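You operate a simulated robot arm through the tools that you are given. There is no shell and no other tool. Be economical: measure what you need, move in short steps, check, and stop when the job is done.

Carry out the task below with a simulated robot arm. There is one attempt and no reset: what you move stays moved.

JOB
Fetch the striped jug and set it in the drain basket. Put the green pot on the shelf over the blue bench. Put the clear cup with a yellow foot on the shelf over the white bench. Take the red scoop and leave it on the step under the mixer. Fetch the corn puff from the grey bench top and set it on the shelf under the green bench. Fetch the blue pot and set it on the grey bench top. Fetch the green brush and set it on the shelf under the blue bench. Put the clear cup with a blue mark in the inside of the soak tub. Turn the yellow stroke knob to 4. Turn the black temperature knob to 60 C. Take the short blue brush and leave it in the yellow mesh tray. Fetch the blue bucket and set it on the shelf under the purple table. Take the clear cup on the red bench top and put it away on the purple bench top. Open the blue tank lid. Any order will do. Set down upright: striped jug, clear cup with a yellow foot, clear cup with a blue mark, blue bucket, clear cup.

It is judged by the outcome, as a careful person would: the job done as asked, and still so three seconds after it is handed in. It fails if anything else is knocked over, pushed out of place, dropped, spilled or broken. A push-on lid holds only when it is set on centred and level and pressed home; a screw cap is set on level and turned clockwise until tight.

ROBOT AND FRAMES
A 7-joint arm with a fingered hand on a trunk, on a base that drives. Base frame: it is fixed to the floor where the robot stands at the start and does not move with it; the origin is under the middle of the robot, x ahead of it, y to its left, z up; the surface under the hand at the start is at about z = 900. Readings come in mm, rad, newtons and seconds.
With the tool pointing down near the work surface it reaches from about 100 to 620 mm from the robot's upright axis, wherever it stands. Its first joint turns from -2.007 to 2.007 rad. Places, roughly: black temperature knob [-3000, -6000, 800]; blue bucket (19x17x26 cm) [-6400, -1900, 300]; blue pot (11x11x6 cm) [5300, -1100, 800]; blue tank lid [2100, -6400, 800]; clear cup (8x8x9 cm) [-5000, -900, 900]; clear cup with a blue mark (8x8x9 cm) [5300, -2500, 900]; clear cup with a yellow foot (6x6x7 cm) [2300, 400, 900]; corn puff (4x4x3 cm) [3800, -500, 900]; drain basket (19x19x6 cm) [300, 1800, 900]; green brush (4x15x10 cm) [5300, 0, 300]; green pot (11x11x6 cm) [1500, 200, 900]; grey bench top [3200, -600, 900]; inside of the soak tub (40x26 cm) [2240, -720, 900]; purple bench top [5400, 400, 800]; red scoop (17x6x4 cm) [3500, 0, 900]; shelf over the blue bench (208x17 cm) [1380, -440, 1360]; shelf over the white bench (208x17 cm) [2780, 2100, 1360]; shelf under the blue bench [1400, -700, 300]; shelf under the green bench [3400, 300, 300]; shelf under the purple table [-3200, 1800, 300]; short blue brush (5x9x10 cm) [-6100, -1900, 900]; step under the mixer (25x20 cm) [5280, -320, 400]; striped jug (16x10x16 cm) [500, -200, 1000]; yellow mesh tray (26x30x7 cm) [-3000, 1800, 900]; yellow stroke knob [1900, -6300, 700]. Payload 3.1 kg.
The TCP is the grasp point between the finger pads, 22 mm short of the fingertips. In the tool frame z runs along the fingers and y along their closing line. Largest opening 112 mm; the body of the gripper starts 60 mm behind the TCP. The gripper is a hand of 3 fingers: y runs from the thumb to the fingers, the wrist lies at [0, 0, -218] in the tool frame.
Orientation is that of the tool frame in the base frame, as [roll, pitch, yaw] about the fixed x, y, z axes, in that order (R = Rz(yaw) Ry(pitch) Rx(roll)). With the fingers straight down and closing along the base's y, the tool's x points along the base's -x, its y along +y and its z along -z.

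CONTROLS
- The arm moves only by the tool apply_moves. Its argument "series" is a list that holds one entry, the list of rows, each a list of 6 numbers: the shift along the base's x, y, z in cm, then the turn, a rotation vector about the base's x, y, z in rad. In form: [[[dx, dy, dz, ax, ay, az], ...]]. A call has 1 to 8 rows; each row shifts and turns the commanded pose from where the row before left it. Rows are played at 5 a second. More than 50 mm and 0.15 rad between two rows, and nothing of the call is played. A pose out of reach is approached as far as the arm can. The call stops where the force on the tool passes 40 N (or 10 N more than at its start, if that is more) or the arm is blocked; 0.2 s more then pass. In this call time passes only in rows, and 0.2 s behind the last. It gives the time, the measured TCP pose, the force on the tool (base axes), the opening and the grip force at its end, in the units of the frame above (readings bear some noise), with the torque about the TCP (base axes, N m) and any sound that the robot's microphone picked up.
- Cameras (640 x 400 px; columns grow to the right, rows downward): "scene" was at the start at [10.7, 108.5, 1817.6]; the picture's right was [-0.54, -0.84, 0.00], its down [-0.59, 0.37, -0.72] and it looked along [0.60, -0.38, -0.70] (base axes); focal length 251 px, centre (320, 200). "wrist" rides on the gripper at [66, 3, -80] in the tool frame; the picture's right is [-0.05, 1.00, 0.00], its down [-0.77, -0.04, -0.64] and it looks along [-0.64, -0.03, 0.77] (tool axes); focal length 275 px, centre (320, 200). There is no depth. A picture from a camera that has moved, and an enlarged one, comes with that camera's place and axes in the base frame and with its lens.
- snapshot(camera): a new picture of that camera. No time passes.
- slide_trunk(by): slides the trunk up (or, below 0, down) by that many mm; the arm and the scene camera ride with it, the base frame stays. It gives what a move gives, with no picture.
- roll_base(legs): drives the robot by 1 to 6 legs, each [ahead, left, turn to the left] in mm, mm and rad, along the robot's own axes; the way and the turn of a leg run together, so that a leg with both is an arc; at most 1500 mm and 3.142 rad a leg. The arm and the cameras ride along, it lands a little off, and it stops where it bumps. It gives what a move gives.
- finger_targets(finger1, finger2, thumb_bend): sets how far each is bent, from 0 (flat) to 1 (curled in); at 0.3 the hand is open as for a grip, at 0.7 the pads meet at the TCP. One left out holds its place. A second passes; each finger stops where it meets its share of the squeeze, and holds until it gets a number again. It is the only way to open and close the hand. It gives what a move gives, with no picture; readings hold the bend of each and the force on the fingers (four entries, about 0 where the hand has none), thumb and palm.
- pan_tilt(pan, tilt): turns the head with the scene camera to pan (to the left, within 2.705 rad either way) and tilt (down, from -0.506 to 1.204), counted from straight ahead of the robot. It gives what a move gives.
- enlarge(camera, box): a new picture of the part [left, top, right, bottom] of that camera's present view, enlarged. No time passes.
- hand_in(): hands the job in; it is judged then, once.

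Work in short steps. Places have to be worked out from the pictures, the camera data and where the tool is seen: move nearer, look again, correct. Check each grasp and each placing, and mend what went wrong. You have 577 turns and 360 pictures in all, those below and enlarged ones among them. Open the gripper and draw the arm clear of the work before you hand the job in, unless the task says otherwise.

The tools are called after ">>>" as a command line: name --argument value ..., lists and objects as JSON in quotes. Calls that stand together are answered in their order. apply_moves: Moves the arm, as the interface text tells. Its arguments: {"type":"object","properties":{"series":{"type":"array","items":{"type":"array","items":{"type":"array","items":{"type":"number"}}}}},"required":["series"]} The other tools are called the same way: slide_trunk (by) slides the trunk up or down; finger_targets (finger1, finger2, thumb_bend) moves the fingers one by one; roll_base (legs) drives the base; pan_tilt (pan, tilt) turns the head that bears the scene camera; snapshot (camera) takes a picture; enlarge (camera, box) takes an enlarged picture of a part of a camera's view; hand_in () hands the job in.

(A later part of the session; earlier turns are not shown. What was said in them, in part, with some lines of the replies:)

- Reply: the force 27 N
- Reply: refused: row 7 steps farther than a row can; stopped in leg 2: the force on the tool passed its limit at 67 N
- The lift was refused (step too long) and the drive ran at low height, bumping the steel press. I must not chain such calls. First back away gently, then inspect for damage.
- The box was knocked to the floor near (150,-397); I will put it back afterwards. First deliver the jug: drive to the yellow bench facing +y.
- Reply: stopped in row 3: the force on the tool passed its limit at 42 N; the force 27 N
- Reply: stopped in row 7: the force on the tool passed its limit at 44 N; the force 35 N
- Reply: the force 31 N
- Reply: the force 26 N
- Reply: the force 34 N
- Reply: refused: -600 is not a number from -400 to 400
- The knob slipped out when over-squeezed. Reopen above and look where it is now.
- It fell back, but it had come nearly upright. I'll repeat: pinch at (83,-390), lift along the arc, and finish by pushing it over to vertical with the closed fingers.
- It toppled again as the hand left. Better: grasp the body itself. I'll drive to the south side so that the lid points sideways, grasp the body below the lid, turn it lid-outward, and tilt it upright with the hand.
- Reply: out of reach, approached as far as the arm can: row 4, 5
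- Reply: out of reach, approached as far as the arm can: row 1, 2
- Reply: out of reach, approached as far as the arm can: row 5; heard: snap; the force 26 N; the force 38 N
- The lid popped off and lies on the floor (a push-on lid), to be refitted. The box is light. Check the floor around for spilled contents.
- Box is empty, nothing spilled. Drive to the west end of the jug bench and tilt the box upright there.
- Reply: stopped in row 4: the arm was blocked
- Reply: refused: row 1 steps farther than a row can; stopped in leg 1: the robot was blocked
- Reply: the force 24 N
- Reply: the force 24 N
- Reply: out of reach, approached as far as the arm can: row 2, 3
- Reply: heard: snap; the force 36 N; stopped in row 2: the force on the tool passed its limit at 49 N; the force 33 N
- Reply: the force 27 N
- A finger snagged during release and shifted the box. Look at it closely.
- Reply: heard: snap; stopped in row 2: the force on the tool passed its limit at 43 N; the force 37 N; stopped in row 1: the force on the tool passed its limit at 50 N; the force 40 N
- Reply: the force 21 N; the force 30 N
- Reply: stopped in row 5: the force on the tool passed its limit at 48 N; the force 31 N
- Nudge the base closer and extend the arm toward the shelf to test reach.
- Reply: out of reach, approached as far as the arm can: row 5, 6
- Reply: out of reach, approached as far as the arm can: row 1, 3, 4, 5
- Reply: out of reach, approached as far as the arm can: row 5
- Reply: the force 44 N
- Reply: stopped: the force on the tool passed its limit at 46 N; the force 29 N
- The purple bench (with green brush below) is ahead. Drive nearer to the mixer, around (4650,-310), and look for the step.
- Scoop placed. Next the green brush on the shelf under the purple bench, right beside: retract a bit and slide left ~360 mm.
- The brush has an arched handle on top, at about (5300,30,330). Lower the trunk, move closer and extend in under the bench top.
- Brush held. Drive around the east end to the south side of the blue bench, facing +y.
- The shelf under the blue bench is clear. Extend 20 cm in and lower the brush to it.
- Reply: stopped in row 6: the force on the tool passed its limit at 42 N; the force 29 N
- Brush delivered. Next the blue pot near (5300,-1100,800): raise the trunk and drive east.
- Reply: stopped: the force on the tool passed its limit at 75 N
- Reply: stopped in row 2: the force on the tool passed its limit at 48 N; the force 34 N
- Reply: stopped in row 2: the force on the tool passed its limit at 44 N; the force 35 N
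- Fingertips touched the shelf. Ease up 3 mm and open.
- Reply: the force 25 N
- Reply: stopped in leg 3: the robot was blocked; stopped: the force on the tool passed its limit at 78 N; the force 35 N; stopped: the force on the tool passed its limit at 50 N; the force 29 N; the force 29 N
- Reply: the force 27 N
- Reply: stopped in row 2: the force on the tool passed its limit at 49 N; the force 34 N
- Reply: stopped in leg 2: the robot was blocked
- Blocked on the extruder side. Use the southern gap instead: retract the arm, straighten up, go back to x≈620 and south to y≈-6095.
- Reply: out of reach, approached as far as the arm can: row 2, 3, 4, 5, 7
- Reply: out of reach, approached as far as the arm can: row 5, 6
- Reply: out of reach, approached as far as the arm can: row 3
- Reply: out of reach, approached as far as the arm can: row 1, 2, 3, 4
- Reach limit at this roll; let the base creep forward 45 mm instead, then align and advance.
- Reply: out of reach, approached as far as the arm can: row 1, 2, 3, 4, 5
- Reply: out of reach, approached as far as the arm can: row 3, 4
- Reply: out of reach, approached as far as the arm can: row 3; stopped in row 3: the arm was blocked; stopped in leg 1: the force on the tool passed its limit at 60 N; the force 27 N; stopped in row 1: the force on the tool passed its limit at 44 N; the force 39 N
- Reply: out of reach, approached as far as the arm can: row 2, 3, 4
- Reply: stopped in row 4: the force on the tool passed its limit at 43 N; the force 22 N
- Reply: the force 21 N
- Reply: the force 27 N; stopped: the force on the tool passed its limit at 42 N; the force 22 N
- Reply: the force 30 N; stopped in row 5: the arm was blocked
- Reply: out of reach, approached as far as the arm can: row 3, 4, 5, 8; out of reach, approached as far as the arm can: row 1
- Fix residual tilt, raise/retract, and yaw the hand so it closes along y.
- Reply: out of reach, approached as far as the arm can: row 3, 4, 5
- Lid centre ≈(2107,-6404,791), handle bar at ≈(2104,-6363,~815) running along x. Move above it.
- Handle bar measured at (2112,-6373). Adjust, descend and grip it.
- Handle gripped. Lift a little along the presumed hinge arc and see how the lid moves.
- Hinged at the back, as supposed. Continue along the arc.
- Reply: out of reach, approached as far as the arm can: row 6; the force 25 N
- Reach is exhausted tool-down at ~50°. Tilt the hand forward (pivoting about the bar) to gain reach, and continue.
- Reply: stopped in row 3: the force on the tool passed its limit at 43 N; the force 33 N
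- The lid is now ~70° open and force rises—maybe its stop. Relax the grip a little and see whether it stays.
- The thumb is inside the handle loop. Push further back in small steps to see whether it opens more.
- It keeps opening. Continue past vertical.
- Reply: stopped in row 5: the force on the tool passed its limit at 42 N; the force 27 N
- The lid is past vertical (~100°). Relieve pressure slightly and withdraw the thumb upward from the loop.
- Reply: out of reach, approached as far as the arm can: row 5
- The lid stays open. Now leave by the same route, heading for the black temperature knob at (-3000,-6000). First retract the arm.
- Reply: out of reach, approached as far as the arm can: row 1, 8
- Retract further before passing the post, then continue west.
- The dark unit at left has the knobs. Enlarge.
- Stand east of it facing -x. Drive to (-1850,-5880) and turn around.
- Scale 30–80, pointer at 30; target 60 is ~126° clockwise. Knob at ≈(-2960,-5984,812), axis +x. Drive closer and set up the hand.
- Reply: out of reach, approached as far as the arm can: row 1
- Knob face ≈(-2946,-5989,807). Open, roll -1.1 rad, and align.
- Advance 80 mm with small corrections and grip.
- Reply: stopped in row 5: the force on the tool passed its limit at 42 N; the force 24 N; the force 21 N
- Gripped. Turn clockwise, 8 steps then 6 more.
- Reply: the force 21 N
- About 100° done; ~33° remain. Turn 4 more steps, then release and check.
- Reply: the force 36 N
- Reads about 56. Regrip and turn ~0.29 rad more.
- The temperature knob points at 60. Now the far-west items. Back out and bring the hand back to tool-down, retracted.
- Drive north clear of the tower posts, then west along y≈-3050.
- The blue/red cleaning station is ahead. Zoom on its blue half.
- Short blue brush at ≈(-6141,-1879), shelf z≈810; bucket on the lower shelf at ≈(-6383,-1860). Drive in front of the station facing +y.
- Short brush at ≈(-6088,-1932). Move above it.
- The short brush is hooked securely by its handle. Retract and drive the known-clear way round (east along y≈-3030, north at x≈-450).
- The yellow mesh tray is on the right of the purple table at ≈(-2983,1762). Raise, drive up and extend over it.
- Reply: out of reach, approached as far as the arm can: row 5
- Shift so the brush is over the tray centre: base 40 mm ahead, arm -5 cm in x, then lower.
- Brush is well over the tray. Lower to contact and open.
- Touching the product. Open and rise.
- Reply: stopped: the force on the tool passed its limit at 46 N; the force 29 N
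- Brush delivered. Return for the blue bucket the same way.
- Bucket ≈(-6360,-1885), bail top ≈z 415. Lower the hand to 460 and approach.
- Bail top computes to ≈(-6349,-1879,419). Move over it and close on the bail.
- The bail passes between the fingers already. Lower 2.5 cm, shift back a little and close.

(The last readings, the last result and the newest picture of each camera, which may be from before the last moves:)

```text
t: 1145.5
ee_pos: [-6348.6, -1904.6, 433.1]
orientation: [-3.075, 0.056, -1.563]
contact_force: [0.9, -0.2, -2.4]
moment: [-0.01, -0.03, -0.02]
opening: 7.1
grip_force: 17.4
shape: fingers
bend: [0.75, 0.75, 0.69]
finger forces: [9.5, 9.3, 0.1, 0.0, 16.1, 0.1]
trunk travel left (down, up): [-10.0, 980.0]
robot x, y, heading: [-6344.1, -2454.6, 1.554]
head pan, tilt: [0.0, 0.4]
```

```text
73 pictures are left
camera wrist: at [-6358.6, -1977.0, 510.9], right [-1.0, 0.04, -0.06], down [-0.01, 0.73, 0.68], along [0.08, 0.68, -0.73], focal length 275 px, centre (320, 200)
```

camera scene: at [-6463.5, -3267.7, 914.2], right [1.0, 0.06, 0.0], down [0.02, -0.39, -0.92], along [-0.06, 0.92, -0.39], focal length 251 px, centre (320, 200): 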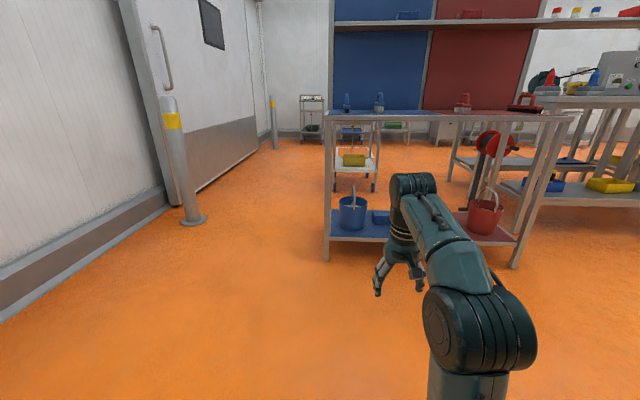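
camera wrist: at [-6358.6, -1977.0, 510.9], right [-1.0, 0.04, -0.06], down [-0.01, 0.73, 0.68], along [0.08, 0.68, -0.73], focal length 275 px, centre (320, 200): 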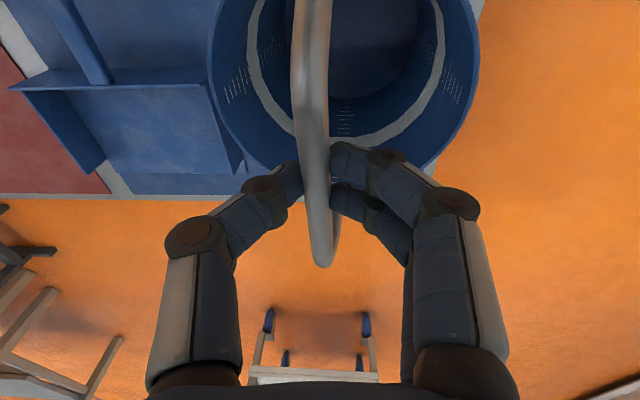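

Bail gripped. Lift 4.5 cm, then back out.

>>> apply_moves --series '[[[0, 0, 1.5, 0, 0, 0], [0, 0, 1.5, 0, 0, 0], [0, 0, 1.5, 0, 0, 0]]]'

>>> snapshot --camera "scene"

```text
t: 1146.3
ee_pos: [-6349.4, -1905.1, 479.2]
orientation: [-3.075, 0.059, -1.565]
contact_force: [0.7, 0.3, -3.2]
moment: [0.02, -0.05, 0.01]
opening: 7.0
grip_force: 17.4
shape: fingers
bend: [0.75, 0.75, 0.69]
finger forces: [9.3, 9.2, 0.0, 0.1, 16.5, 0.0]
trunk travel left (down, up): [-10.0, 980.0]
robot x, y, heading: [-6341.9, -2456.3, 1.554]
head pan, tilt: [0.0, 0.4]
```

```text
72 pictures are left
camera scene: at [-6494.9, -2419.4, 914.2], right [1.0, -0.01, 0.0], down [-0.01, -0.39, -0.92], along [0.01, 0.92, -0.39], focal length 251 px, centre (320, 200)
```

scene: 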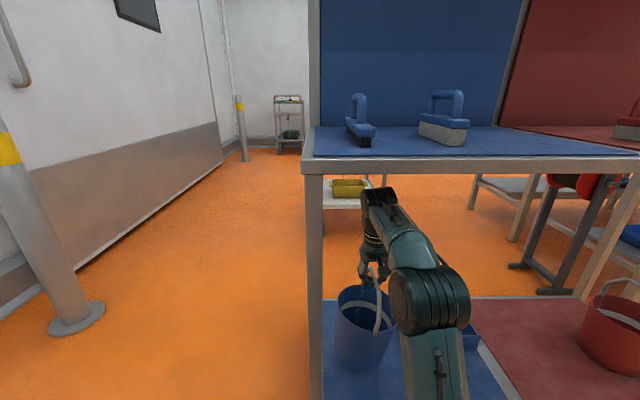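

Bucket lifted. Back out and take the clear western passage north, then east along the aisle.

>>> roll_base --legs '[[-500, 0, 0.016], [0, 640, 0], [1490, 0, 0], [1490, 0, 0], [700, 0, 0]]'

>>> pan_tilt --pan -1.4 --tilt 0.25

>>> snapshot --camera "scene"

```text
t: 1169.8
ee_pos: [-7033.8, 1249.3, 480.5]
orientation: [-3.075, 0.058, -1.547]
contact_force: [0.4, 0.4, -2.0]
moment: [-0.04, -0.05, -0.01]
opening: 7.2
grip_force: 17.5
shape: fingers
bend: [0.75, 0.75, 0.69]
finger forces: [9.3, 9.3, 0.0, 0.0, 16.4, 0.0]
trunk travel left (down, up): [-10.0, 980.0]
robot x, y, heading: [-7018.1, 698.9, 1.573]
head pan, tilt: [0.0, 0.4]
```

```text
t: 1171.3
ee_pos: [-7032.8, 1248.6, 479.0]
orientation: [-3.075, 0.059, -1.55]
contact_force: [-0.5, 0.4, -2.1]
moment: [-0.01, -0.04, -0.03]
opening: 7.0
grip_force: 17.6
shape: fingers
bend: [0.75, 0.75, 0.69]
finger forces: [9.3, 9.3, 0.0, 0.1, 16.5, 0.1]
trunk travel left (down, up): [-10.0, 980.0]
robot x, y, heading: [-7018.6, 702.6, 1.576]
head pan, tilt: [-1.4, 0.25]
```

```text
71 pictures are left
camera scene: at [-7078.7, 656.8, 928.3], right [0.17, -0.98, 0.0], down [-0.24, -0.04, -0.97], along [0.95, 0.17, -0.25], focal length 251 px, centre (320, 200)
```

scene: 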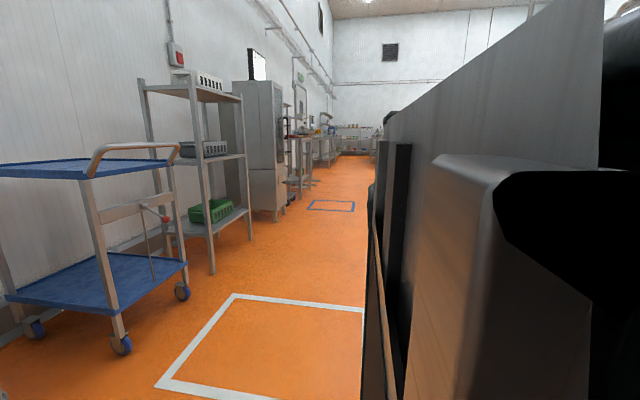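

Aisle is clear. Back 100 mm and drive east to x≈-3210.

>>> roll_base --legs '[[-100, 0, 0], [0, -1490, 0], [0, -1490, 0], [0, -830, 0]]'

>>> pan_tilt --pan 0.0 --tilt 0.35

>>> snapshot --camera "scene"

```text
t: 1190.6
ee_pos: [-3186.9, 1054.9, 479.2]
orientation: [-3.076, 0.058, -1.571]
contact_force: [-0.4, 0.4, -3.0]
moment: [-0.01, -0.07, -0.03]
opening: 7.2
grip_force: 16.7
shape: fingers
bend: [0.76, 0.75, 0.69]
finger forces: [9.2, 9.1, 0.0, 0.1, 16.4, 0.0]
trunk travel left (down, up): [-10.0, 980.0]
robot x, y, heading: [-3186.2, 508.1, 1.554]
head pan, tilt: [-1.4, 0.25]
```

```text
t: 1192.1
ee_pos: [-3187.0, 1054.9, 478.3]
orientation: [-3.076, 0.056, -1.57]
contact_force: [0.6, 0.1, -3.0]
moment: [0.03, -0.01, 0.02]
opening: 7.2
grip_force: 17.5
shape: fingers
bend: [0.76, 0.75, 0.69]
finger forces: [9.1, 9.0, 0.1, 0.1, 16.4, 0.0]
trunk travel left (down, up): [-10.0, 980.0]
robot x, y, heading: [-3185.5, 505.6, 1.549]
head pan, tilt: [0.0, 0.351]
```

```text
70 pictures are left
camera scene: at [-3337.1, 542.5, 918.8], right [1.0, -0.02, 0.0], down [-0.01, -0.34, -0.94], along [0.02, 0.94, -0.34], focal length 251 px, centre (320, 200)
```

scene: 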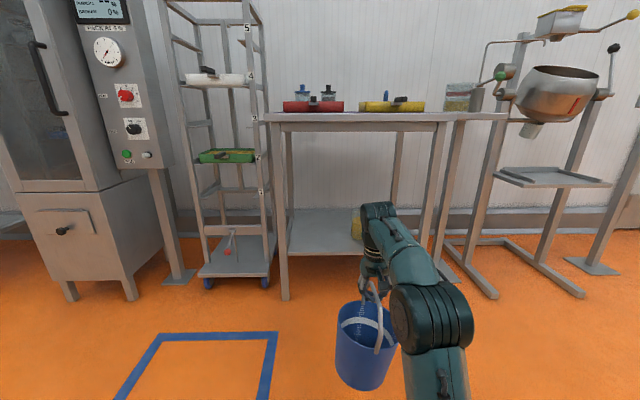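

Shelf z≈268 with headroom to ≈840, so I'll tilt the hand forward ~0.9 rad (bucket hangs freely) and raise it before entering.

>>> apply_moves --series '[[[0, 0, 2, 0.13, 0, 0], [0, 0, 2, 0.13, 0, 0], [0, 0, 2, 0.13, 0, 0], [0, 0, 2, 0.13, 0, 0], [0, 0, 2, 0.13, 0, 0], [0, 0, 2, 0.13, 0, 0], [0, 0, 1, 0.13, 0, 0]]]'

>>> snapshot --camera "scene"

```text
t: 1193.7
ee_pos: [-3186.3, 1055.2, 609.2]
orientation: [-3.078, 0.97, -1.57]
contact_force: [-0.2, -0.6, -3.5]
moment: [-0.1, 0.0, -0.04]
opening: 4.1
grip_force: 14.1
shape: fingers
bend: [0.77, 0.76, 0.69]
finger forces: [6.2, 7.3, 0.0, 0.0, 14.3, 0.1]
trunk travel left (down, up): [-10.0, 980.0]
robot x, y, heading: [-3187.1, 504.3, 1.547]
head pan, tilt: [0.0, 0.351]
```

```text
69 pictures are left
camera scene: at [-3337.3, 542.5, 918.8], right [1.0, -0.02, 0.0], down [-0.01, -0.34, -0.94], along [0.02, 0.94, -0.34], focal length 251 px, centre (320, 200)
```

scene: 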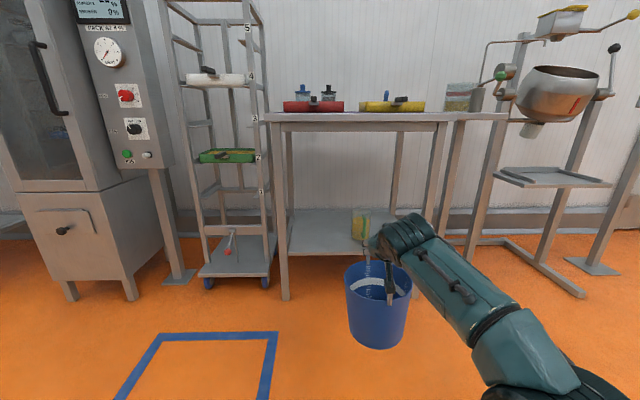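

Hangs well; bottom ≈z 310. Drive in so the bucket is over the shelf at x≈-3330.

>>> roll_base --legs '[[0, 145, 0.022], [640, 0, 0]]'

>>> snapshot --camera "scene"

>>> snapshot --camera "wrist"

```text
t: 1198.3
ee_pos: [-3332.7, 1706.1, 607.9]
orientation: [-3.077, 0.968, -1.561]
contact_force: [-0.4, -0.6, -2.6]
moment: [-0.02, -0.01, -0.01]
opening: 4.5
grip_force: 14.7
shape: fingers
bend: [0.77, 0.76, 0.69]
finger forces: [7.2, 8.3, 0.0, 0.0, 14.8, 0.0]
trunk travel left (down, up): [-10.0, 980.0]
robot x, y, heading: [-3326.5, 1156.8, 1.567]
head pan, tilt: [0.0, 0.351]
```

```text
68 pictures are left
camera scene: at [-3478.0, 1192.3, 918.8], right [1.0, -0.01, 0.0], down [0.0, -0.34, -0.94], along [0.01, 0.94, -0.34], focal length 251 px, centre (320, 200)
```

scene: 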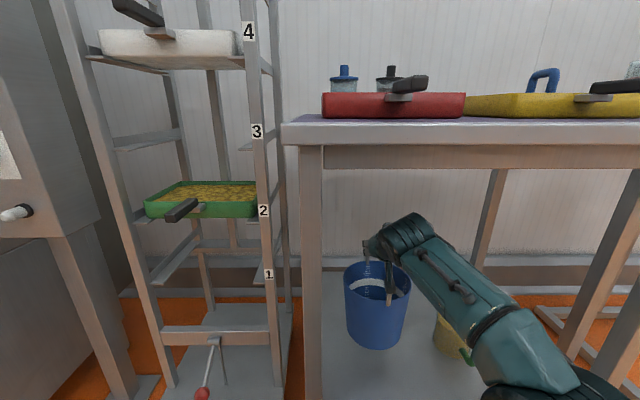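

```text
67 pictures are left
camera wrist: at [-3341.7, 1601.3, 601.7], right [-1.0, 0.07, 0.0], down [0.0, -0.09, 1.0], along [0.07, 0.99, 0.09], focal length 275 px, centre (320, 200)
```

wrist: 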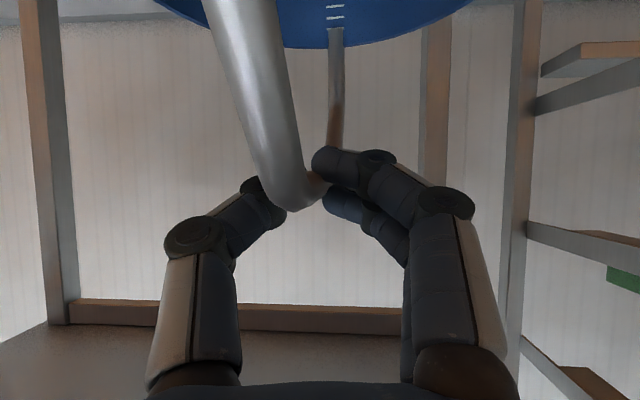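

Over the shelf. Lower until it rests.

>>> apply_moves --series '[[[0, 0, -1.2, 0, 0, 0], [0, 0, -1, 0, 0, 0], [0, 0, -0.8, 0, 0, 0], [0, 0, -0.6, 0, 0, 0]]]'

>>> apply_moves --series '[[[0, 0, -0.6, 0, 0, 0], [0, 0, -0.6, 0, 0, 0], [0, 0, -0.6, 0, 0, 0]]]'

>>> snapshot --camera "scene"

```text
t: 1199.3
ee_pos: [-3333.9, 1705.8, 572.2]
orientation: [-3.077, 0.968, -1.562]
contact_force: [0.8, -0.2, -2.0]
moment: [0.0, 0.02, -0.02]
opening: 4.4
grip_force: 15.0
shape: fingers
bend: [0.77, 0.76, 0.69]
finger forces: [7.0, 8.3, 0.1, 0.1, 14.6, 0.1]
trunk travel left (down, up): [-10.0, 980.0]
robot x, y, heading: [-3323.3, 1158.8, 1.559]
head pan, tilt: [0.0, 0.351]
```

```text
t: 1200.1
ee_pos: [-3332.9, 1706.8, 555.4]
orientation: [-3.078, 0.967, -1.559]
contact_force: [-0.1, -0.7, -2.8]
moment: [-0.05, -0.01, 0.01]
opening: 4.6
grip_force: 14.7
shape: fingers
bend: [0.77, 0.76, 0.69]
finger forces: [7.1, 8.3, 0.1, 0.0, 14.6, 0.0]
trunk travel left (down, up): [-10.0, 980.0]
robot x, y, heading: [-3323.5, 1159.9, 1.562]
head pan, tilt: [0.0, 0.351]
```

```text
66 pictures are left
camera scene: at [-3478.0, 1192.3, 918.8], right [1.0, -0.01, 0.0], down [0.0, -0.34, -0.94], along [0.01, 0.94, -0.34], focal length 251 px, centre (320, 200)
```

scene: 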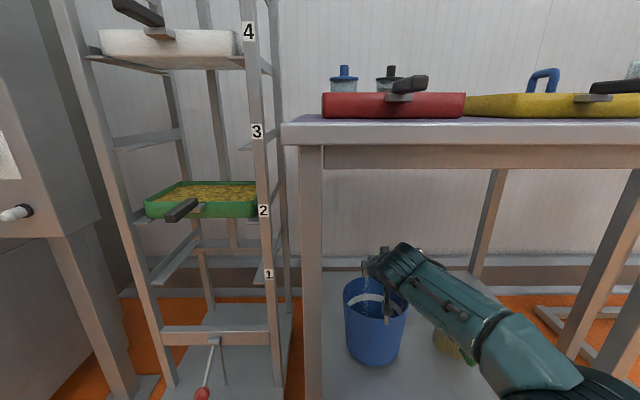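

>>> apply_moves --series '[[[0, 0, -0.8, 0, 0, 0], [0, 0, -0.8, 0, 0, 0], [0, 0, -0.6, 0, 0, 0]]]'

>>> apply_moves --series '[[[0, 0, -0.6, 0, 0, 0], [0, 0, -0.6, 0, 0, 0]]]'

>>> enlarge --camera "scene" --box '[310, 240, 480, 400]'

```text
t: 1200.9
ee_pos: [-3332.5, 1705.5, 535.2]
orientation: [-3.078, 0.973, -1.56]
contact_force: [0.2, -1.9, 9.4]
moment: [0.15, -0.03, -0.02]
opening: 1.6
grip_force: 16.4
shape: fingers
bend: [0.78, 0.77, 0.71]
finger forces: [4.4, 14.6, 0.0, 0.1, 13.6, 0.0]
trunk travel left (down, up): [-10.0, 980.0]
robot x, y, heading: [-3329.3, 1158.7, 1.56]
head pan, tilt: [0.0, 0.351]
```

```text
t: 1201.5
ee_pos: [-3331.8, 1705.0, 520.3]
orientation: [-3.077, 0.967, -1.56]
contact_force: [-0.2, -0.9, -1.5]
moment: [-0.01, 0.0, 0.01]
opening: 0.0
grip_force: 0.4
shape: fingers
bend: [0.8, 0.78, 0.74]
finger forces: [0.1, 0.1, 0.1, 0.1, 0.7, 0.1]
trunk travel left (down, up): [-10.0, 980.0]
robot x, y, heading: [-3331.4, 1159.5, 1.56]
head pan, tilt: [0.0, 0.351]
```

```text
2.50 times, centred on (395, 320) of scene
camera zoom: at [-3478.0, 1192.2, 918.7], right [1.0, -0.01, 0.0], down [0.0, -0.34, -0.94], along [0.01, 0.94, -0.34], focal length 628 px, centre (132, -100)
```

zoom: 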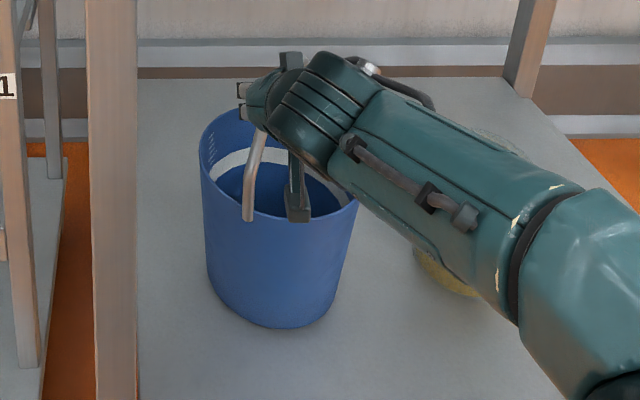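

The bucket stands on the shelf. Open the fingers and withdraw along the tool axis.

>>> finger_targets --finger1 0.4 --finger2 0.4 --thumb_bend 0.4

>>> apply_moves --series '[[[0, -0.8, 1.5, 0, 0, 0], [0, -1.5, 2, 0, 0, 0], [0, -2, 2, 0, 0, 0], [0, -3.5, 1.5, 0, 0, 0], [0, -4.5, 0, 0, 0, 0], [0, -4.5, 0, 0, 0, 0]]]'

>>> snapshot --camera "scene"

```text
t: 1202.5
ee_pos: [-3333.2, 1705.8, 521.8]
orientation: [-3.078, 0.97, -1.561]
contact_force: [0.9, -0.2, 0.2]
moment: [-0.02, -0.01, 0.03]
opening: 82.9
grip_force: 0.1
shape: fingers
bend: [0.4, 0.4, 0.4]
finger forces: [0.2, 0.0, 0.0, 0.0, 0.0, 0.1]
trunk travel left (down, up): [-10.0, 980.0]
robot x, y, heading: [-3326.6, 1161.0, 1.563]
head pan, tilt: [0.0, 0.351]
```

```text
t: 1203.9
ee_pos: [-3330.7, 1536.5, 590.9]
orientation: [-3.078, 0.968, -1.562]
contact_force: [-0.5, 0.1, -0.5]
moment: [0.03, 0.02, 0.01]
opening: 83.0
grip_force: 0.0
shape: fingers
bend: [0.4, 0.4, 0.4]
finger forces: [0.1, 0.0, 0.0, 0.0, 0.0, 0.1]
trunk travel left (down, up): [-10.0, 980.0]
robot x, y, heading: [-3326.7, 1155.4, 1.562]
head pan, tilt: [0.0, 0.351]
```

```text
64 pictures are left
camera scene: at [-3478.0, 1192.1, 918.8], right [1.0, -0.01, 0.0], down [0.0, -0.34, -0.94], along [0.01, 0.94, -0.34], focal length 251 px, centre (320, 200)
```

scene: 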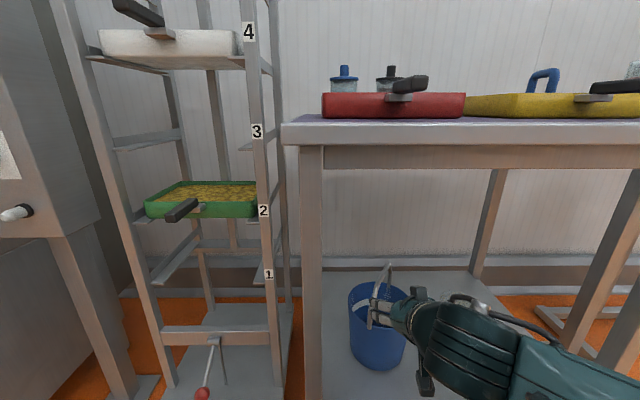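

Bucket delivered. Last item: the clear cup on the red bench. Back out, level the hand, raise the trunk and drive west.

>>> roll_base --legs '[[-500, 0, 0]]'

>>> apply_moves --series '[[[0, 0, 2, -0.14, 0, 0], [0, 0, 2, -0.14, 0, 0], [0, 0, 2, -0.14, 0, 0], [0, 0, 2, -0.14, 0, 0], [0, 0, 2, -0.14, 0, 0], [0, 0, 2, -0.14, 0, 0], [0, 0, 2, -0.13, 0, 0]]]'

>>> slide_trunk --by 400

>>> slide_trunk --by 300

>>> roll_base --legs '[[-50, 0, 0], [0, 1490, 0], [0, 190, 0], [0, 0, 3.14]]'

>>> pan_tilt --pan 0.0 --tilt 0.45

>>> snapshot --camera "scene"

```text
t: 1206.8
ee_pos: [-3336.8, 1038.9, 590.5]
orientation: [-3.077, 0.969, -1.558]
contact_force: [-0.5, -0.5, -0.2]
moment: [0.02, 0.04, 0.02]
opening: 83.0
grip_force: 0.0
shape: fingers
bend: [0.4, 0.4, 0.4]
finger forces: [0.0, 0.0, 0.0, 0.0, 0.0, 0.0]
trunk travel left (down, up): [-10.0, 980.0]
robot x, y, heading: [-3330.7, 662.5, 1.562]
head pan, tilt: [0.0, 0.351]
```

```text
t: 1208.4
ee_pos: [-3285.1, 1034.4, 631.3]
orientation: [-3.075, 0.288, -1.562]
contact_force: [0.1, -0.8, 0.6]
moment: [0.02, 0.01, 0.02]
opening: 83.4
grip_force: 0.1
shape: fingers
bend: [0.4, 0.4, 0.4]
finger forces: [0.0, 0.0, 0.0, 0.0, 0.0, 0.0]
out of reach, approached as far as the arm can: row 4, 5, 6, 7
trunk travel left (down, up): [-10.0, 980.0]
robot x, y, heading: [-3334.1, 659.5, 1.557]
head pan, tilt: [0.0, 0.351]
```

```text
t: 1212.3
ee_pos: [-3284.7, 1033.5, 1032.3]
orientation: [-3.076, 0.291, -1.562]
contact_force: [0.5, 0.1, 0.7]
moment: [0.0, 0.01, 0.0]
opening: 83.3
grip_force: 0.1
shape: fingers
bend: [0.4, 0.4, 0.4]
finger forces: [0.1, 0.0, 0.0, 0.0, 0.0, 0.0]
trunk travel left (down, up): [-410.0, 580.0]
robot x, y, heading: [-3329.0, 659.5, 1.563]
head pan, tilt: [0.0, 0.351]
```

```text
t: 1215.3
ee_pos: [-3283.8, 1035.2, 1331.4]
orientation: [-3.074, 0.29, -1.562]
contact_force: [1.1, 0.2, 0.0]
moment: [0.03, 0.02, 0.01]
opening: 83.2
grip_force: 0.0
shape: fingers
bend: [0.4, 0.4, 0.4]
finger forces: [0.1, 0.0, 0.1, 0.0, 0.0, 0.0]
trunk travel left (down, up): [-710.0, 280.0]
robot x, y, heading: [-3329.2, 661.2, 1.563]
head pan, tilt: [0.0, 0.351]
```

```text
t: 1231.6
ee_pos: [-5044.8, 250.8, 1332.1]
orientation: [-3.074, 0.29, 1.566]
contact_force: [-0.5, 0.4, 0.6]
moment: [-0.01, -0.01, 0.0]
opening: 83.5
grip_force: 0.0
shape: fingers
bend: [0.4, 0.4, 0.4]
finger forces: [0.1, 0.0, 0.0, 0.0, 0.1, 0.0]
trunk travel left (down, up): [-710.0, 280.0]
robot x, y, heading: [-4994.0, 623.9, -1.589]
head pan, tilt: [0.0, 0.351]
```

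```text
t: 1232.2
ee_pos: [-5044.3, 249.7, 1330.7]
orientation: [-3.075, 0.291, 1.567]
contact_force: [0.2, -0.6, -0.4]
moment: [-0.03, -0.03, 0.03]
opening: 83.5
grip_force: 0.1
shape: fingers
bend: [0.4, 0.4, 0.4]
finger forces: [0.1, 0.1, 0.0, 0.1, 0.0, 0.0]
trunk travel left (down, up): [-710.0, 280.0]
robot x, y, heading: [-4996.1, 620.0, -1.584]
head pan, tilt: [0.0, 0.45]
```

```text
63 pictures are left
camera scene: at [-4839.5, 587.5, 1609.6], right [-1.0, 0.02, 0.0], down [0.01, 0.43, -0.9], along [-0.02, -0.9, -0.43], focal length 251 px, centre (320, 200)
```

scene: 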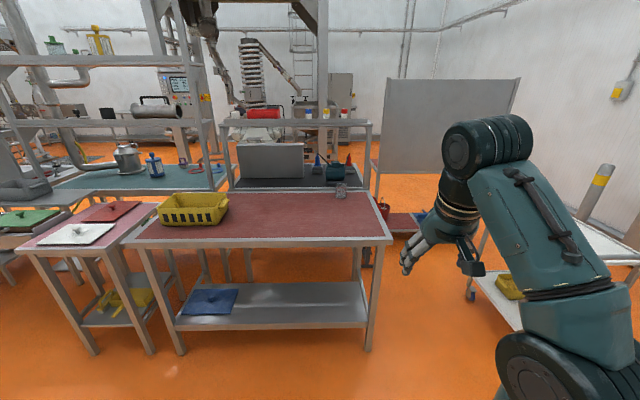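

The cup stands near the back of the red bench at ≈(-5014,-965). Its west end is open: approach from there facing +x.

>>> roll_base --legs '[[0, -540, 0], [1480, 0, 0], [90, 0, 0], [0, 0, 1.585]]'

>>> apply_moves --series '[[[0, 0, -2, 0.03, -0.14, 0], [0, 0, -2, 0.03, -0.14, 0]]]'

>>> snapshot --camera "scene"

```text
t: 1246.8
ee_pos: [-5212.7, -999.7, 1331.9]
orientation: [-3.074, 0.287, 3.105]
contact_force: [0.3, -0.6, 0.2]
moment: [0.0, 0.0, -0.02]
opening: 83.7
grip_force: 0.0
shape: fingers
bend: [0.4, 0.4, 0.4]
finger forces: [0.0, 0.1, 0.2, 0.0, 0.0, 0.0]
trunk travel left (down, up): [-710.0, 280.0]
robot x, y, heading: [-5582.1, -931.0, -0.051]
head pan, tilt: [0.0, 0.45]
```

```text
t: 1247.4
ee_pos: [-5217.4, -999.2, 1292.5]
orientation: [3.123, 0.568, 3.068]
contact_force: [0.2, 0.4, 0.2]
moment: [-0.01, -0.03, -0.01]
opening: 83.4
grip_force: 0.1
shape: fingers
bend: [0.4, 0.4, 0.4]
finger forces: [0.0, 0.1, 0.1, 0.0, 0.0, 0.1]
trunk travel left (down, up): [-710.0, 280.0]
robot x, y, heading: [-5584.8, -936.8, -0.054]
head pan, tilt: [0.0, 0.45]
```

```text
62 pictures are left
camera scene: at [-5546.8, -785.2, 1609.7], right [-0.05, -1.0, 0.0], down [-0.43, 0.02, -0.9], along [0.9, -0.05, -0.43], focal length 251 px, centre (320, 200)
```

scene: 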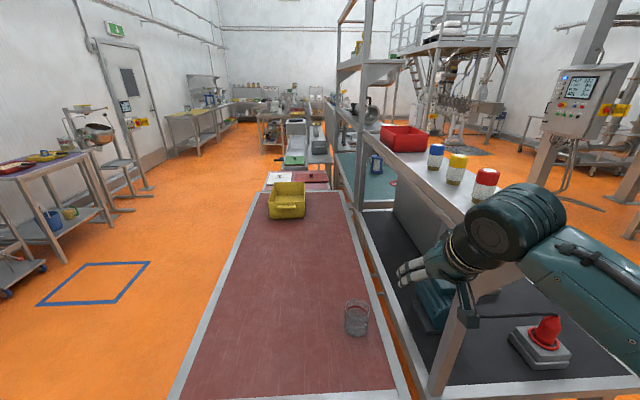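

Undo the wrong-way tilt while moving above the cup at ≈(-4995,-936).

>>> roll_base --legs '[[60, 0, 0.05]]'

>>> apply_moves --series '[[[1.5, 1.2, -2, 0.006, 0.142, 0], [1.5, 1.2, -2, 0.006, 0.142, 0], [1.5, 1.2, -2, 0.006, 0.142, 0], [1.5, 1.0, -2, 0.005, 0.142, 0], [3, 0.5, -3, 0, 0, 0], [3, 0, -3, 0, 0, 0]]]'

>>> finger_targets --finger1 0.28 --finger2 0.28 --thumb_bend 0.28

>>> snapshot --camera "wrist"

```text
t: 1248.3
ee_pos: [-5150.5, -984.1, 1292.2]
orientation: [3.126, 0.566, 3.122]
contact_force: [1.4, -0.2, -0.3]
moment: [-0.02, 0.05, -0.05]
opening: 83.6
grip_force: 0.0
shape: fingers
bend: [0.4, 0.4, 0.4]
finger forces: [0.1, 0.1, 0.1, 0.0, 0.0, 0.0]
trunk travel left (down, up): [-710.0, 280.0]
robot x, y, heading: [-5525.3, -936.7, -0.003]
head pan, tilt: [0.0, 0.45]
```

```text
t: 1249.8
ee_pos: [-5027.2, -929.9, 1150.5]
orientation: [3.117, -0.003, 3.116]
contact_force: [1.1, 0.2, -0.6]
moment: [0.02, 0.01, 0.03]
opening: 83.7
grip_force: 0.0
shape: fingers
bend: [0.4, 0.4, 0.4]
finger forces: [0.0, 0.1, 0.1, 0.0, 0.0, 0.1]
trunk travel left (down, up): [-710.0, 280.0]
robot x, y, heading: [-5525.5, -936.8, -0.005]
head pan, tilt: [0.0, 0.45]
```

```text
t: 1250.8
ee_pos: [-5029.6, -932.1, 1151.3]
orientation: [3.116, -0.002, 3.117]
contact_force: [0.2, -0.1, -0.2]
moment: [0.02, 0.0, -0.04]
opening: 115.1
grip_force: 0.1
shape: fingers
bend: [0.28, 0.28, 0.28]
finger forces: [0.0, 0.0, 0.0, 0.0, 0.1, 0.0]
trunk travel left (down, up): [-710.0, 280.0]
robot x, y, heading: [-5525.7, -937.1, -0.004]
head pan, tilt: [0.0, 0.45]
```

```text
61 pictures are left
camera wrist: at [-5096.3, -930.1, 1235.2], right [0.07, 1.0, 0.03], down [0.77, -0.07, 0.63], along [0.63, -0.03, -0.77], focal length 275 px, centre (320, 200)
```

wrist: 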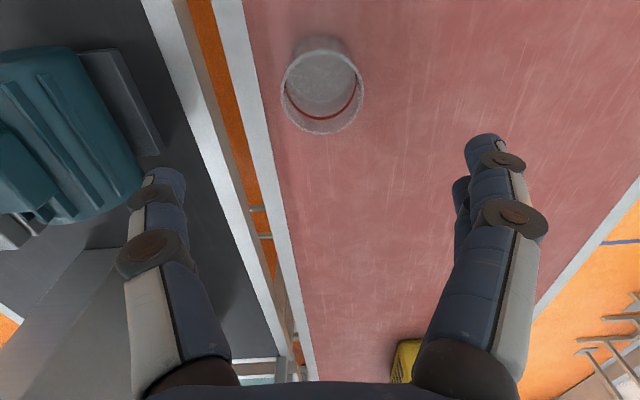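

Cup rim ≈(-5010,-929), z≈965. Descend and grip.

>>> apply_moves --series '[[[2.0, 0.3, -3.5, 0, 0, 0], [0, 0, -4.5, 0, 0, 0], [0, 0, -4.5, 0, 0, 0], [0, 0, -4, 0, 0, 0], [0, 0, -3, 0, 0, 0], [0, 0, -1.6, 0, 0, 0]]]'

>>> snapshot --camera "wrist"

```text
t: 1252.2
ee_pos: [-5011.0, -929.3, 944.7]
orientation: [3.115, 0.008, 3.115]
contact_force: [5.9, 1.5, 33.9]
moment: [0.34, 0.27, -0.1]
opening: 122.7
grip_force: 15.4
shape: fingers
bend: [0.28, 0.28, 0.28]
finger forces: [14.9, 5.4, 0.0, 0.0, 10.3, 0.1]
trunk travel left (down, up): [-710.0, 280.0]
robot x, y, heading: [-5523.7, -942.5, 0.001]
head pan, tilt: [0.0, 0.45]
```

```text
60 pictures are left
camera wrist: at [-5079.0, -926.7, 1025.9], right [0.07, 1.0, 0.03], down [0.76, -0.07, 0.64], along [0.64, -0.02, -0.77], focal length 275 px, centre (320, 200)
```

wrist: 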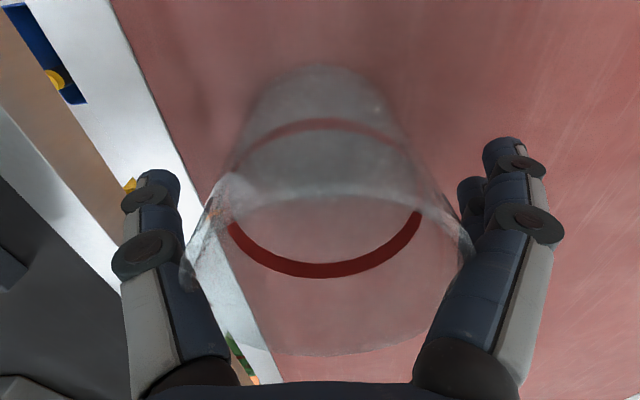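

A bit too deep (pressing on the rim). Back up 12 mm and close.

>>> apply_moves --series '[[[0, 0, 1.4, 0, 0, 0]]]'

>>> finger_targets --finger1 0.5 --finger2 0.5 --thumb_bend 0.5

>>> apply_moves --series '[[[0, 0, 1, 0, 0, 0], [0, 0, 3, 0, 0, 0], [0, 0, 4, 0, 0, 0], [0, 0, 4.5, 0, 0, 0], [-2, 1, 4, 0, 0, 0], [-3, 1, 3, 0, 0, 0], [-4, 1, 2, 0, 0, 0]]]'

>>> snapshot --camera "wrist"

```text
t: 1252.5
ee_pos: [-5010.9, -929.6, 954.2]
orientation: [3.116, -0.006, 3.118]
contact_force: [-0.2, -0.2, 0.3]
moment: [0.01, -0.01, 0.0]
opening: 115.5
grip_force: 0.2
shape: fingers
bend: [0.28, 0.28, 0.28]
finger forces: [0.1, 0.0, 0.0, 0.0, 0.0, 0.0]
trunk travel left (down, up): [-710.0, 280.0]
robot x, y, heading: [-5527.8, -938.6, -0.003]
head pan, tilt: [0.0, 0.45]
```

```text
t: 1253.5
ee_pos: [-5009.2, -928.6, 956.0]
orientation: [3.114, -0.004, 3.119]
contact_force: [-0.5, 0.3, 1.7]
moment: [0.03, -0.02, 0.0]
opening: 68.1
grip_force: 9.9
shape: fingers
bend: [0.48, 0.48, 0.49]
finger forces: [6.9, 3.5, 0.0, 0.1, 9.7, 0.0]
trunk travel left (down, up): [-710.0, 280.0]
robot x, y, heading: [-5522.2, -939.2, 0.0]
head pan, tilt: [0.0, 0.45]
```

```text
t: 1255.2
ee_pos: [-5103.3, -899.8, 1172.5]
orientation: [3.118, -0.004, 3.117]
contact_force: [0.1, 0.2, -0.5]
moment: [-0.05, -0.01, 0.02]
opening: 68.0
grip_force: 9.2
shape: fingers
bend: [0.48, 0.48, 0.49]
finger forces: [6.2, 3.2, 0.1, 0.0, 9.1, 0.0]
trunk travel left (down, up): [-710.0, 280.0]
robot x, y, heading: [-5525.0, -937.4, 0.002]
head pan, tilt: [0.0, 0.45]
```

```text
59 pictures are left
camera wrist: at [-5170.1, -898.8, 1255.3], right [0.07, 1.0, 0.03], down [0.77, -0.07, 0.63], along [0.63, -0.03, -0.77], focal length 275 px, centre (320, 200)
```

wrist: 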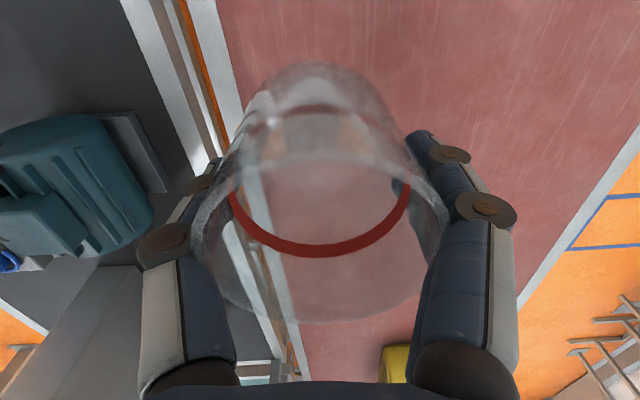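

Cup held upright. Tighten slightly and drive along the aisle to the far purple bench.

>>> finger_targets --finger1 0.53 --finger2 0.53 --thumb_bend 0.53

>>> roll_base --legs '[[-60, 0, 0], [0, 1480, 0], [0, 310, 0], [1490, 0, 0], [1490, 0, 0], [1490, 0, 0]]'

```text
t: 1256.2
ee_pos: [-5100.9, -900.4, 1172.7]
orientation: [3.115, -0.004, 3.116]
contact_force: [-1.7, -0.3, -0.8]
moment: [0.05, -0.02, 0.0]
opening: 66.9
grip_force: 12.1
shape: fingers
bend: [0.49, 0.49, 0.5]
finger forces: [7.8, 4.6, 0.0, 0.0, 12.4, 0.1]
trunk travel left (down, up): [-710.0, 280.0]
robot x, y, heading: [-5529.2, -940.6, -0.007]
head pan, tilt: [0.0, 0.45]
```

```text
t: 1286.6
ee_pos: [-751.9, 1065.8, 1171.8]
orientation: [3.117, -0.004, -3.13]
contact_force: [-0.1, -1.2, -1.4]
moment: [0.01, -0.02, 0.0]
opening: 67.0
grip_force: 12.0
shape: fingers
bend: [0.49, 0.49, 0.5]
finger forces: [7.6, 4.7, 0.0, 0.0, 12.3, 0.0]
trunk travel left (down, up): [-710.0, 280.0]
robot x, y, heading: [-1172.4, 1014.0, 0.034]
head pan, tilt: [0.0, 0.45]
```

>>> roll_base --legs '[[0, -150, -0.036], [1490, 0, 0], [1490, 0, 0], [1490, 0, 0], [1000, 0, 0]]'

```text
t: 1313.8
ee_pos: [4732.7, 978.7, 1171.2]
orientation: [3.115, -0.004, 3.135]
contact_force: [0.1, 0.3, -0.8]
moment: [0.01, 0.04, 0.02]
opening: 66.5
grip_force: 12.2
shape: fingers
bend: [0.49, 0.49, 0.5]
finger forces: [7.6, 4.6, 0.0, 0.1, 12.2, 0.0]
trunk travel left (down, up): [-710.0, 280.0]
robot x, y, heading: [4308.9, 929.8, 0.014]
head pan, tilt: [0.0, 0.45]
```

Move in front of the purple bench's clear front area.

>>> roll_base --legs '[[0, -540, -0.014], [330, 0, 0]]'

>>> pan_tilt --pan 0.0 --tilt 0.7

>>> snapshot --camera "scene"

>>> snapshot --camera "wrist"

```text
t: 1318.7
ee_pos: [5068.5, 433.5, 1172.1]
orientation: [3.116, -0.004, 3.116]
contact_force: [0.8, 0.1, -1.4]
moment: [-0.04, 0.03, 0.02]
opening: 66.2
grip_force: 12.2
shape: fingers
bend: [0.49, 0.49, 0.5]
finger forces: [7.6, 4.5, 0.1, 0.0, 12.2, 0.0]
trunk travel left (down, up): [-710.0, 280.0]
robot x, y, heading: [4643.9, 393.5, -0.002]
head pan, tilt: [0.0, 0.45]
```

```text
t: 1319.5
ee_pos: [5067.5, 433.0, 1172.4]
orientation: [3.116, -0.003, 3.118]
contact_force: [0.5, 0.4, -1.4]
moment: [0.02, -0.02, -0.01]
opening: 66.6
grip_force: 12.5
shape: fingers
bend: [0.49, 0.49, 0.5]
finger forces: [7.5, 4.7, 0.0, 0.0, 12.2, 0.0]
trunk travel left (down, up): [-710.0, 280.0]
robot x, y, heading: [4642.1, 400.2, 0.0]
head pan, tilt: [0.0, 0.7]
```

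```text
58 pictures are left
camera scene: at [4671.4, 548.9, 1587.5], right [0.0, -1.0, 0.0], down [-0.64, 0.0, -0.77], along [0.77, 0.0, -0.64], focal length 251 px, centre (320, 200)
```

scene: 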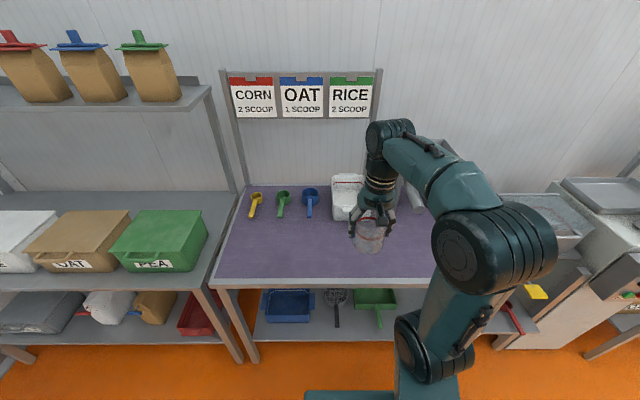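

```text
57 pictures are left
camera wrist: at [5000.9, 435.2, 1254.5], right [0.07, 1.0, 0.03], down [0.77, -0.07, 0.63], along [0.63, -0.03, -0.77], focal length 275 px, centre (320, 200)
```

wrist: 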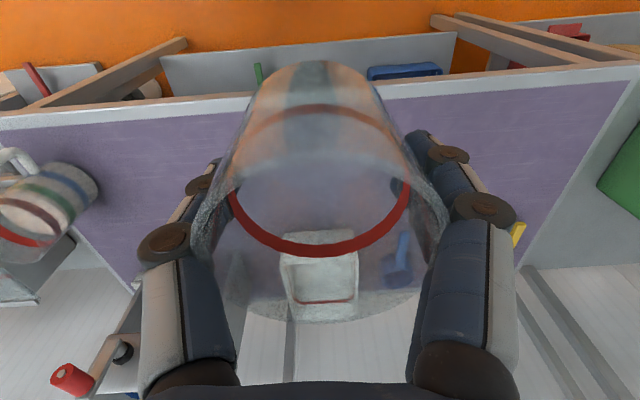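

Front area clear. Base 110 mm ahead, extend ~75 mm and lower.

>>> roll_base --legs '[[110, 0, 0]]'

>>> apply_moves --series '[[[3.5, 0, -3, 0, 0, 0], [3.5, 0, -3.3, 0, 0, 0], [0, 0, -4.5, 0, 0, 0], [0, 0, -4.5, 0, 0, 0], [0, 0, -4.5, 0, 0, 0], [0, 0, -2.5, 0, 0, 0]]]'

>>> snapshot --camera "wrist"

```text
t: 1320.7
ee_pos: [5180.0, 434.6, 1173.0]
orientation: [3.113, -0.003, 3.117]
contact_force: [0.9, 0.5, -0.3]
moment: [0.0, 0.02, 0.02]
opening: 66.6
grip_force: 11.6
shape: fingers
bend: [0.49, 0.49, 0.5]
finger forces: [7.5, 4.6, 0.0, 0.0, 12.1, 0.0]
trunk travel left (down, up): [-710.0, 280.0]
robot x, y, heading: [4755.0, 397.0, -0.004]
head pan, tilt: [0.0, 0.7]
```

```text
t: 1322.1
ee_pos: [5249.4, 433.1, 948.8]
orientation: [3.115, -0.002, 3.117]
contact_force: [0.3, 0.1, -1.7]
moment: [0.01, -0.05, 0.03]
opening: 66.5
grip_force: 11.6
shape: fingers
bend: [0.49, 0.49, 0.5]
finger forces: [7.2, 4.5, 0.1, 0.1, 12.0, 0.0]
trunk travel left (down, up): [-710.0, 280.0]
robot x, y, heading: [4755.0, 396.4, -0.006]
head pan, tilt: [0.0, 0.7]
```

```text
56 pictures are left
camera wrist: at [5181.7, 434.5, 1031.5], right [0.07, 1.0, 0.03], down [0.77, -0.07, 0.63], along [0.63, -0.02, -0.77], focal length 275 px, centre (320, 200)
```

wrist: 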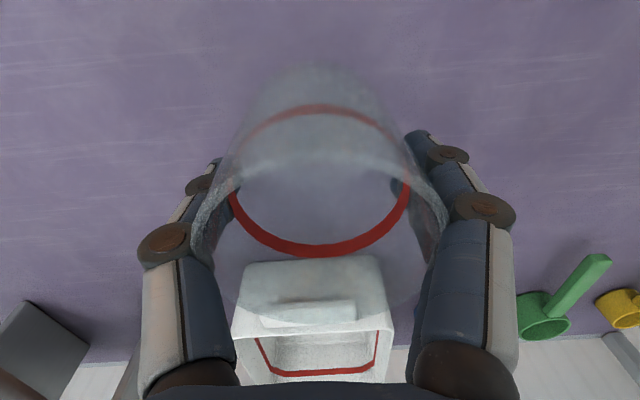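

Clear. Lower in fine steps to contact.

>>> apply_moves --series '[[[0, 0, -1, 0, 0, 0], [0, 0, -1, 0, 0, 0], [0, 0, -0.8, 0, 0, 0], [0, 0, -0.5, 0, 0, 0], [0, 0, -0.5, 0, 0, 0], [0, 0, -0.5, 0, 0, 0], [0, 0, -0.5, 0, 0, 0], [0, 0, -0.5, 0, 0, 0]]]'

>>> apply_moves --series '[[[0, 0, -0.5, 0, 0, 0], [0, 0, -0.5, 0, 0, 0], [0, 0, -0.5, 0, 0, 0], [0, 0, -0.5, 0, 0, 0]]]'

```text
t: 1323.9
ee_pos: [5248.7, 433.9, 895.0]
orientation: [3.115, -0.003, 3.118]
contact_force: [0.3, -0.4, -0.6]
moment: [-0.01, -0.05, 0.0]
opening: 66.4
grip_force: 11.4
shape: fingers
bend: [0.49, 0.49, 0.5]
finger forces: [7.3, 4.3, 0.1, 0.0, 11.9, 0.0]
trunk travel left (down, up): [-710.0, 280.0]
robot x, y, heading: [4756.7, 399.4, -0.003]
head pan, tilt: [0.0, 0.7]
```

```text
t: 1324.9
ee_pos: [5249.4, 432.9, 876.2]
orientation: [3.116, -0.003, 3.118]
contact_force: [-0.8, -0.3, -0.4]
moment: [0.03, 0.0, 0.0]
opening: 66.3
grip_force: 12.0
shape: fingers
bend: [0.49, 0.49, 0.5]
finger forces: [7.3, 4.5, 0.0, 0.0, 11.9, 0.0]
trunk travel left (down, up): [-710.0, 280.0]
robot x, y, heading: [4755.5, 394.6, -0.001]
head pan, tilt: [0.0, 0.7]
```

>>> apply_moves --series '[[[0, 0, -0.5, 0, 0, 0], [0, 0, -0.5, 0, 0, 0], [0, 0, -0.5, 0, 0, 0], [0, 0, -0.4, 0, 0, 0]]]'

>>> snapshot --camera "wrist"

```text
t: 1325.4
ee_pos: [5251.3, 434.6, 873.7]
orientation: [3.11, 0.014, 3.117]
contact_force: [-5.0, -1.1, 32.8]
moment: [-0.01, 0.08, -0.05]
opening: 66.9
grip_force: 19.8
shape: fingers
bend: [0.51, 0.5, 0.51]
finger forces: [12.5, 7.4, 0.1, 0.0, 19.9, 0.0]
trunk travel left (down, up): [-710.0, 280.0]
robot x, y, heading: [4756.2, 396.5, -0.004]
head pan, tilt: [0.0, 0.7]
stopped in row 2: the force on the tool passed its limit at 45 N (the readings are from after the stop); the commanded pose is now the measured one
```

```text
55 pictures are left
camera wrist: at [5182.4, 435.4, 955.1], right [0.07, 1.0, 0.03], down [0.76, -0.07, 0.64], along [0.64, -0.02, -0.76], focal length 275 px, centre (320, 200)
```

wrist: 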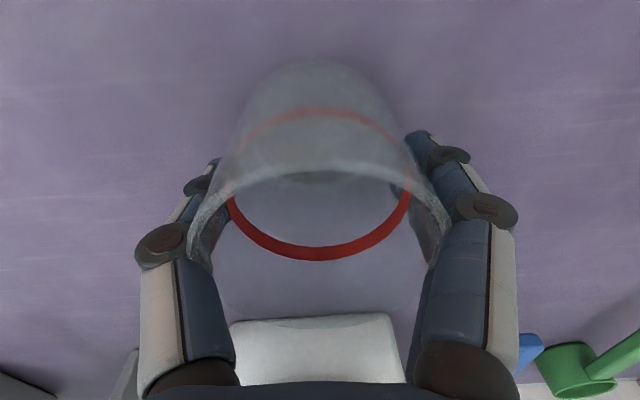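

Resting on the bench. Release and withdraw.

>>> finger_targets --finger1 0.3 --finger2 0.3 --thumb_bend 0.3

>>> apply_moves --series '[[[0, 0, 1.5, 0, 0, 0], [0, 0, 3, 0, 0, 0], [0, 0, 4.5, 0, 0, 0], [0, 0, 4.5, 0, 0, 0], [-3, 0, 3, 0, 0, 0], [-4.5, 0, 0, 0, 0, 0]]]'

>>> snapshot --camera "wrist"

```text
t: 1326.4
ee_pos: [5253.8, 433.9, 871.1]
orientation: [3.114, 0.006, 3.117]
contact_force: [-0.1, -0.2, -0.3]
moment: [0.01, 0.02, 0.0]
opening: 111.9
grip_force: 0.2
shape: fingers
bend: [0.3, 0.3, 0.3]
finger forces: [0.3, 0.0, 0.0, 0.1, 0.4, 0.1]
trunk travel left (down, up): [-710.0, 280.0]
robot x, y, heading: [4754.1, 393.3, 0.0]
head pan, tilt: [0.0, 0.7]
```

```text
t: 1327.8
ee_pos: [5176.1, 433.1, 1035.6]
orientation: [3.114, 0.006, 3.118]
contact_force: [-0.3, 0.0, -0.3]
moment: [-0.01, 0.01, 0.02]
opening: 112.0
grip_force: 0.1
shape: fingers
bend: [0.3, 0.3, 0.3]
finger forces: [0.0, 0.0, 0.1, 0.0, 0.0, 0.0]
trunk travel left (down, up): [-710.0, 280.0]
robot x, y, heading: [4756.1, 395.5, -0.003]
head pan, tilt: [0.0, 0.7]
```

```text
54 pictures are left
camera wrist: at [5108.5, 434.5, 1117.5], right [0.07, 1.0, 0.03], down [0.77, -0.07, 0.64], along [0.64, -0.02, -0.77], focal length 275 px, centre (320, 200)
```

wrist: 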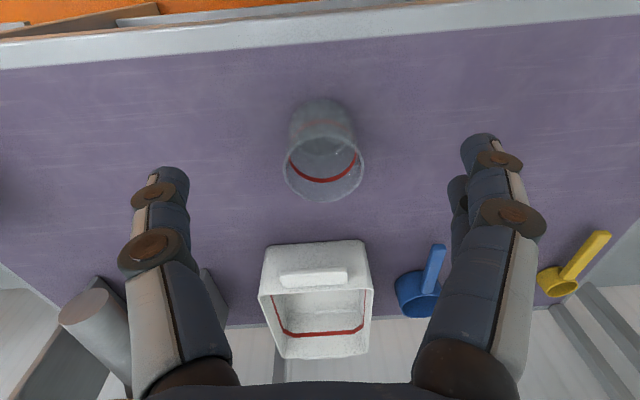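

All placed. Draw clear, then check the jug on the basket from afar.

>>> roll_base --legs '[[-450, 450, 0], [-1490, 0, 0], [-1490, 0, 0]]'

>>> pan_tilt --pan 2.4 --tilt 0.35

>>> snapshot --camera "scene"

```text
t: 1345.3
ee_pos: [1744.3, 893.5, 1035.2]
orientation: [3.115, 0.005, 3.135]
contact_force: [-0.4, 0.1, -0.4]
moment: [0.02, 0.0, 0.01]
opening: 111.6
grip_force: 0.1
shape: fingers
bend: [0.3, 0.3, 0.3]
finger forces: [0.1, 0.0, 0.0, 0.0, 0.1, 0.1]
trunk travel left (down, up): [-710.0, 280.0]
robot x, y, heading: [1324.8, 847.5, 0.015]
head pan, tilt: [0.0, 0.7]
```

```text
t: 1347.5
ee_pos: [1744.8, 893.2, 1034.7]
orientation: [3.114, 0.004, 3.136]
contact_force: [-0.4, -0.2, 0.4]
moment: [0.01, -0.04, -0.01]
opening: 111.6
grip_force: 0.0
shape: fingers
bend: [0.3, 0.3, 0.3]
finger forces: [0.1, 0.0, 0.0, 0.1, 0.0, 0.0]
trunk travel left (down, up): [-710.0, 280.0]
robot x, y, heading: [1322.1, 848.3, 0.016]
head pan, tilt: [2.4, 0.351]
```

```text
53 pictures are left
camera scene: at [1193.4, 1062.7, 1618.8], right [0.67, 0.75, 0.0], down [0.26, -0.23, -0.94], along [-0.7, 0.62, -0.34], focal length 251 px, centre (320, 200)
```

scene: 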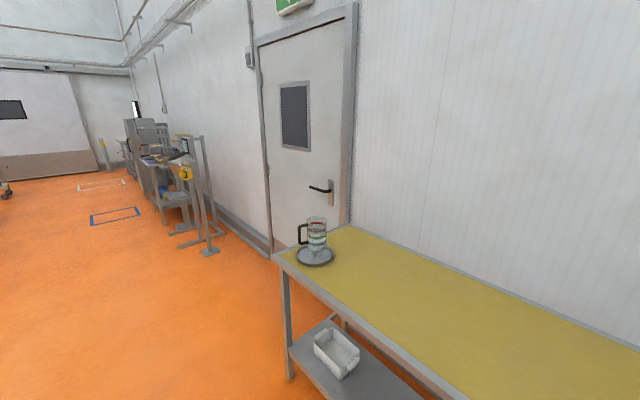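

The jug still stands upright in the basket. The hand is open and clear, so I hand the job in.

>>> hand_in

```text
The job is handed in.
```

I handed the job in with all 14 tasks done, but I knocked one thing over along the way and one placement is awkward.

- **Knocked box:** while carrying the jug off its bench, I bumped a white box with a black lid onto the floor, and it fell again while I was righting it. Its push-on lid later popped off. The box was empty, so nothing spilled. I stood it back in its place, within about a centimetre as far as I can tell, and pressed the lid on again.
- **Jug in the drain basket:** the basket has a solid T-handle in its middle, so the jug can't sit flat on the floor of it. It stands upright, balanced on that handle, and was still standing when I checked just before handing in.
- **Green pot:** its lid was only resting on it. I pressed the lid on before moving the pot, and it went on the shelf with its contents inside.
- **Bumps:** the arm pushed hard against the underside of the blue bench once, and against a leg of the purple bench once. Nothing looked moved in the pictures I took afterwards.

Both knobs were read from close-up pictures: stroke at 4, temperature at 60. The blue tank lid stayed open, past vertical, after I let go.
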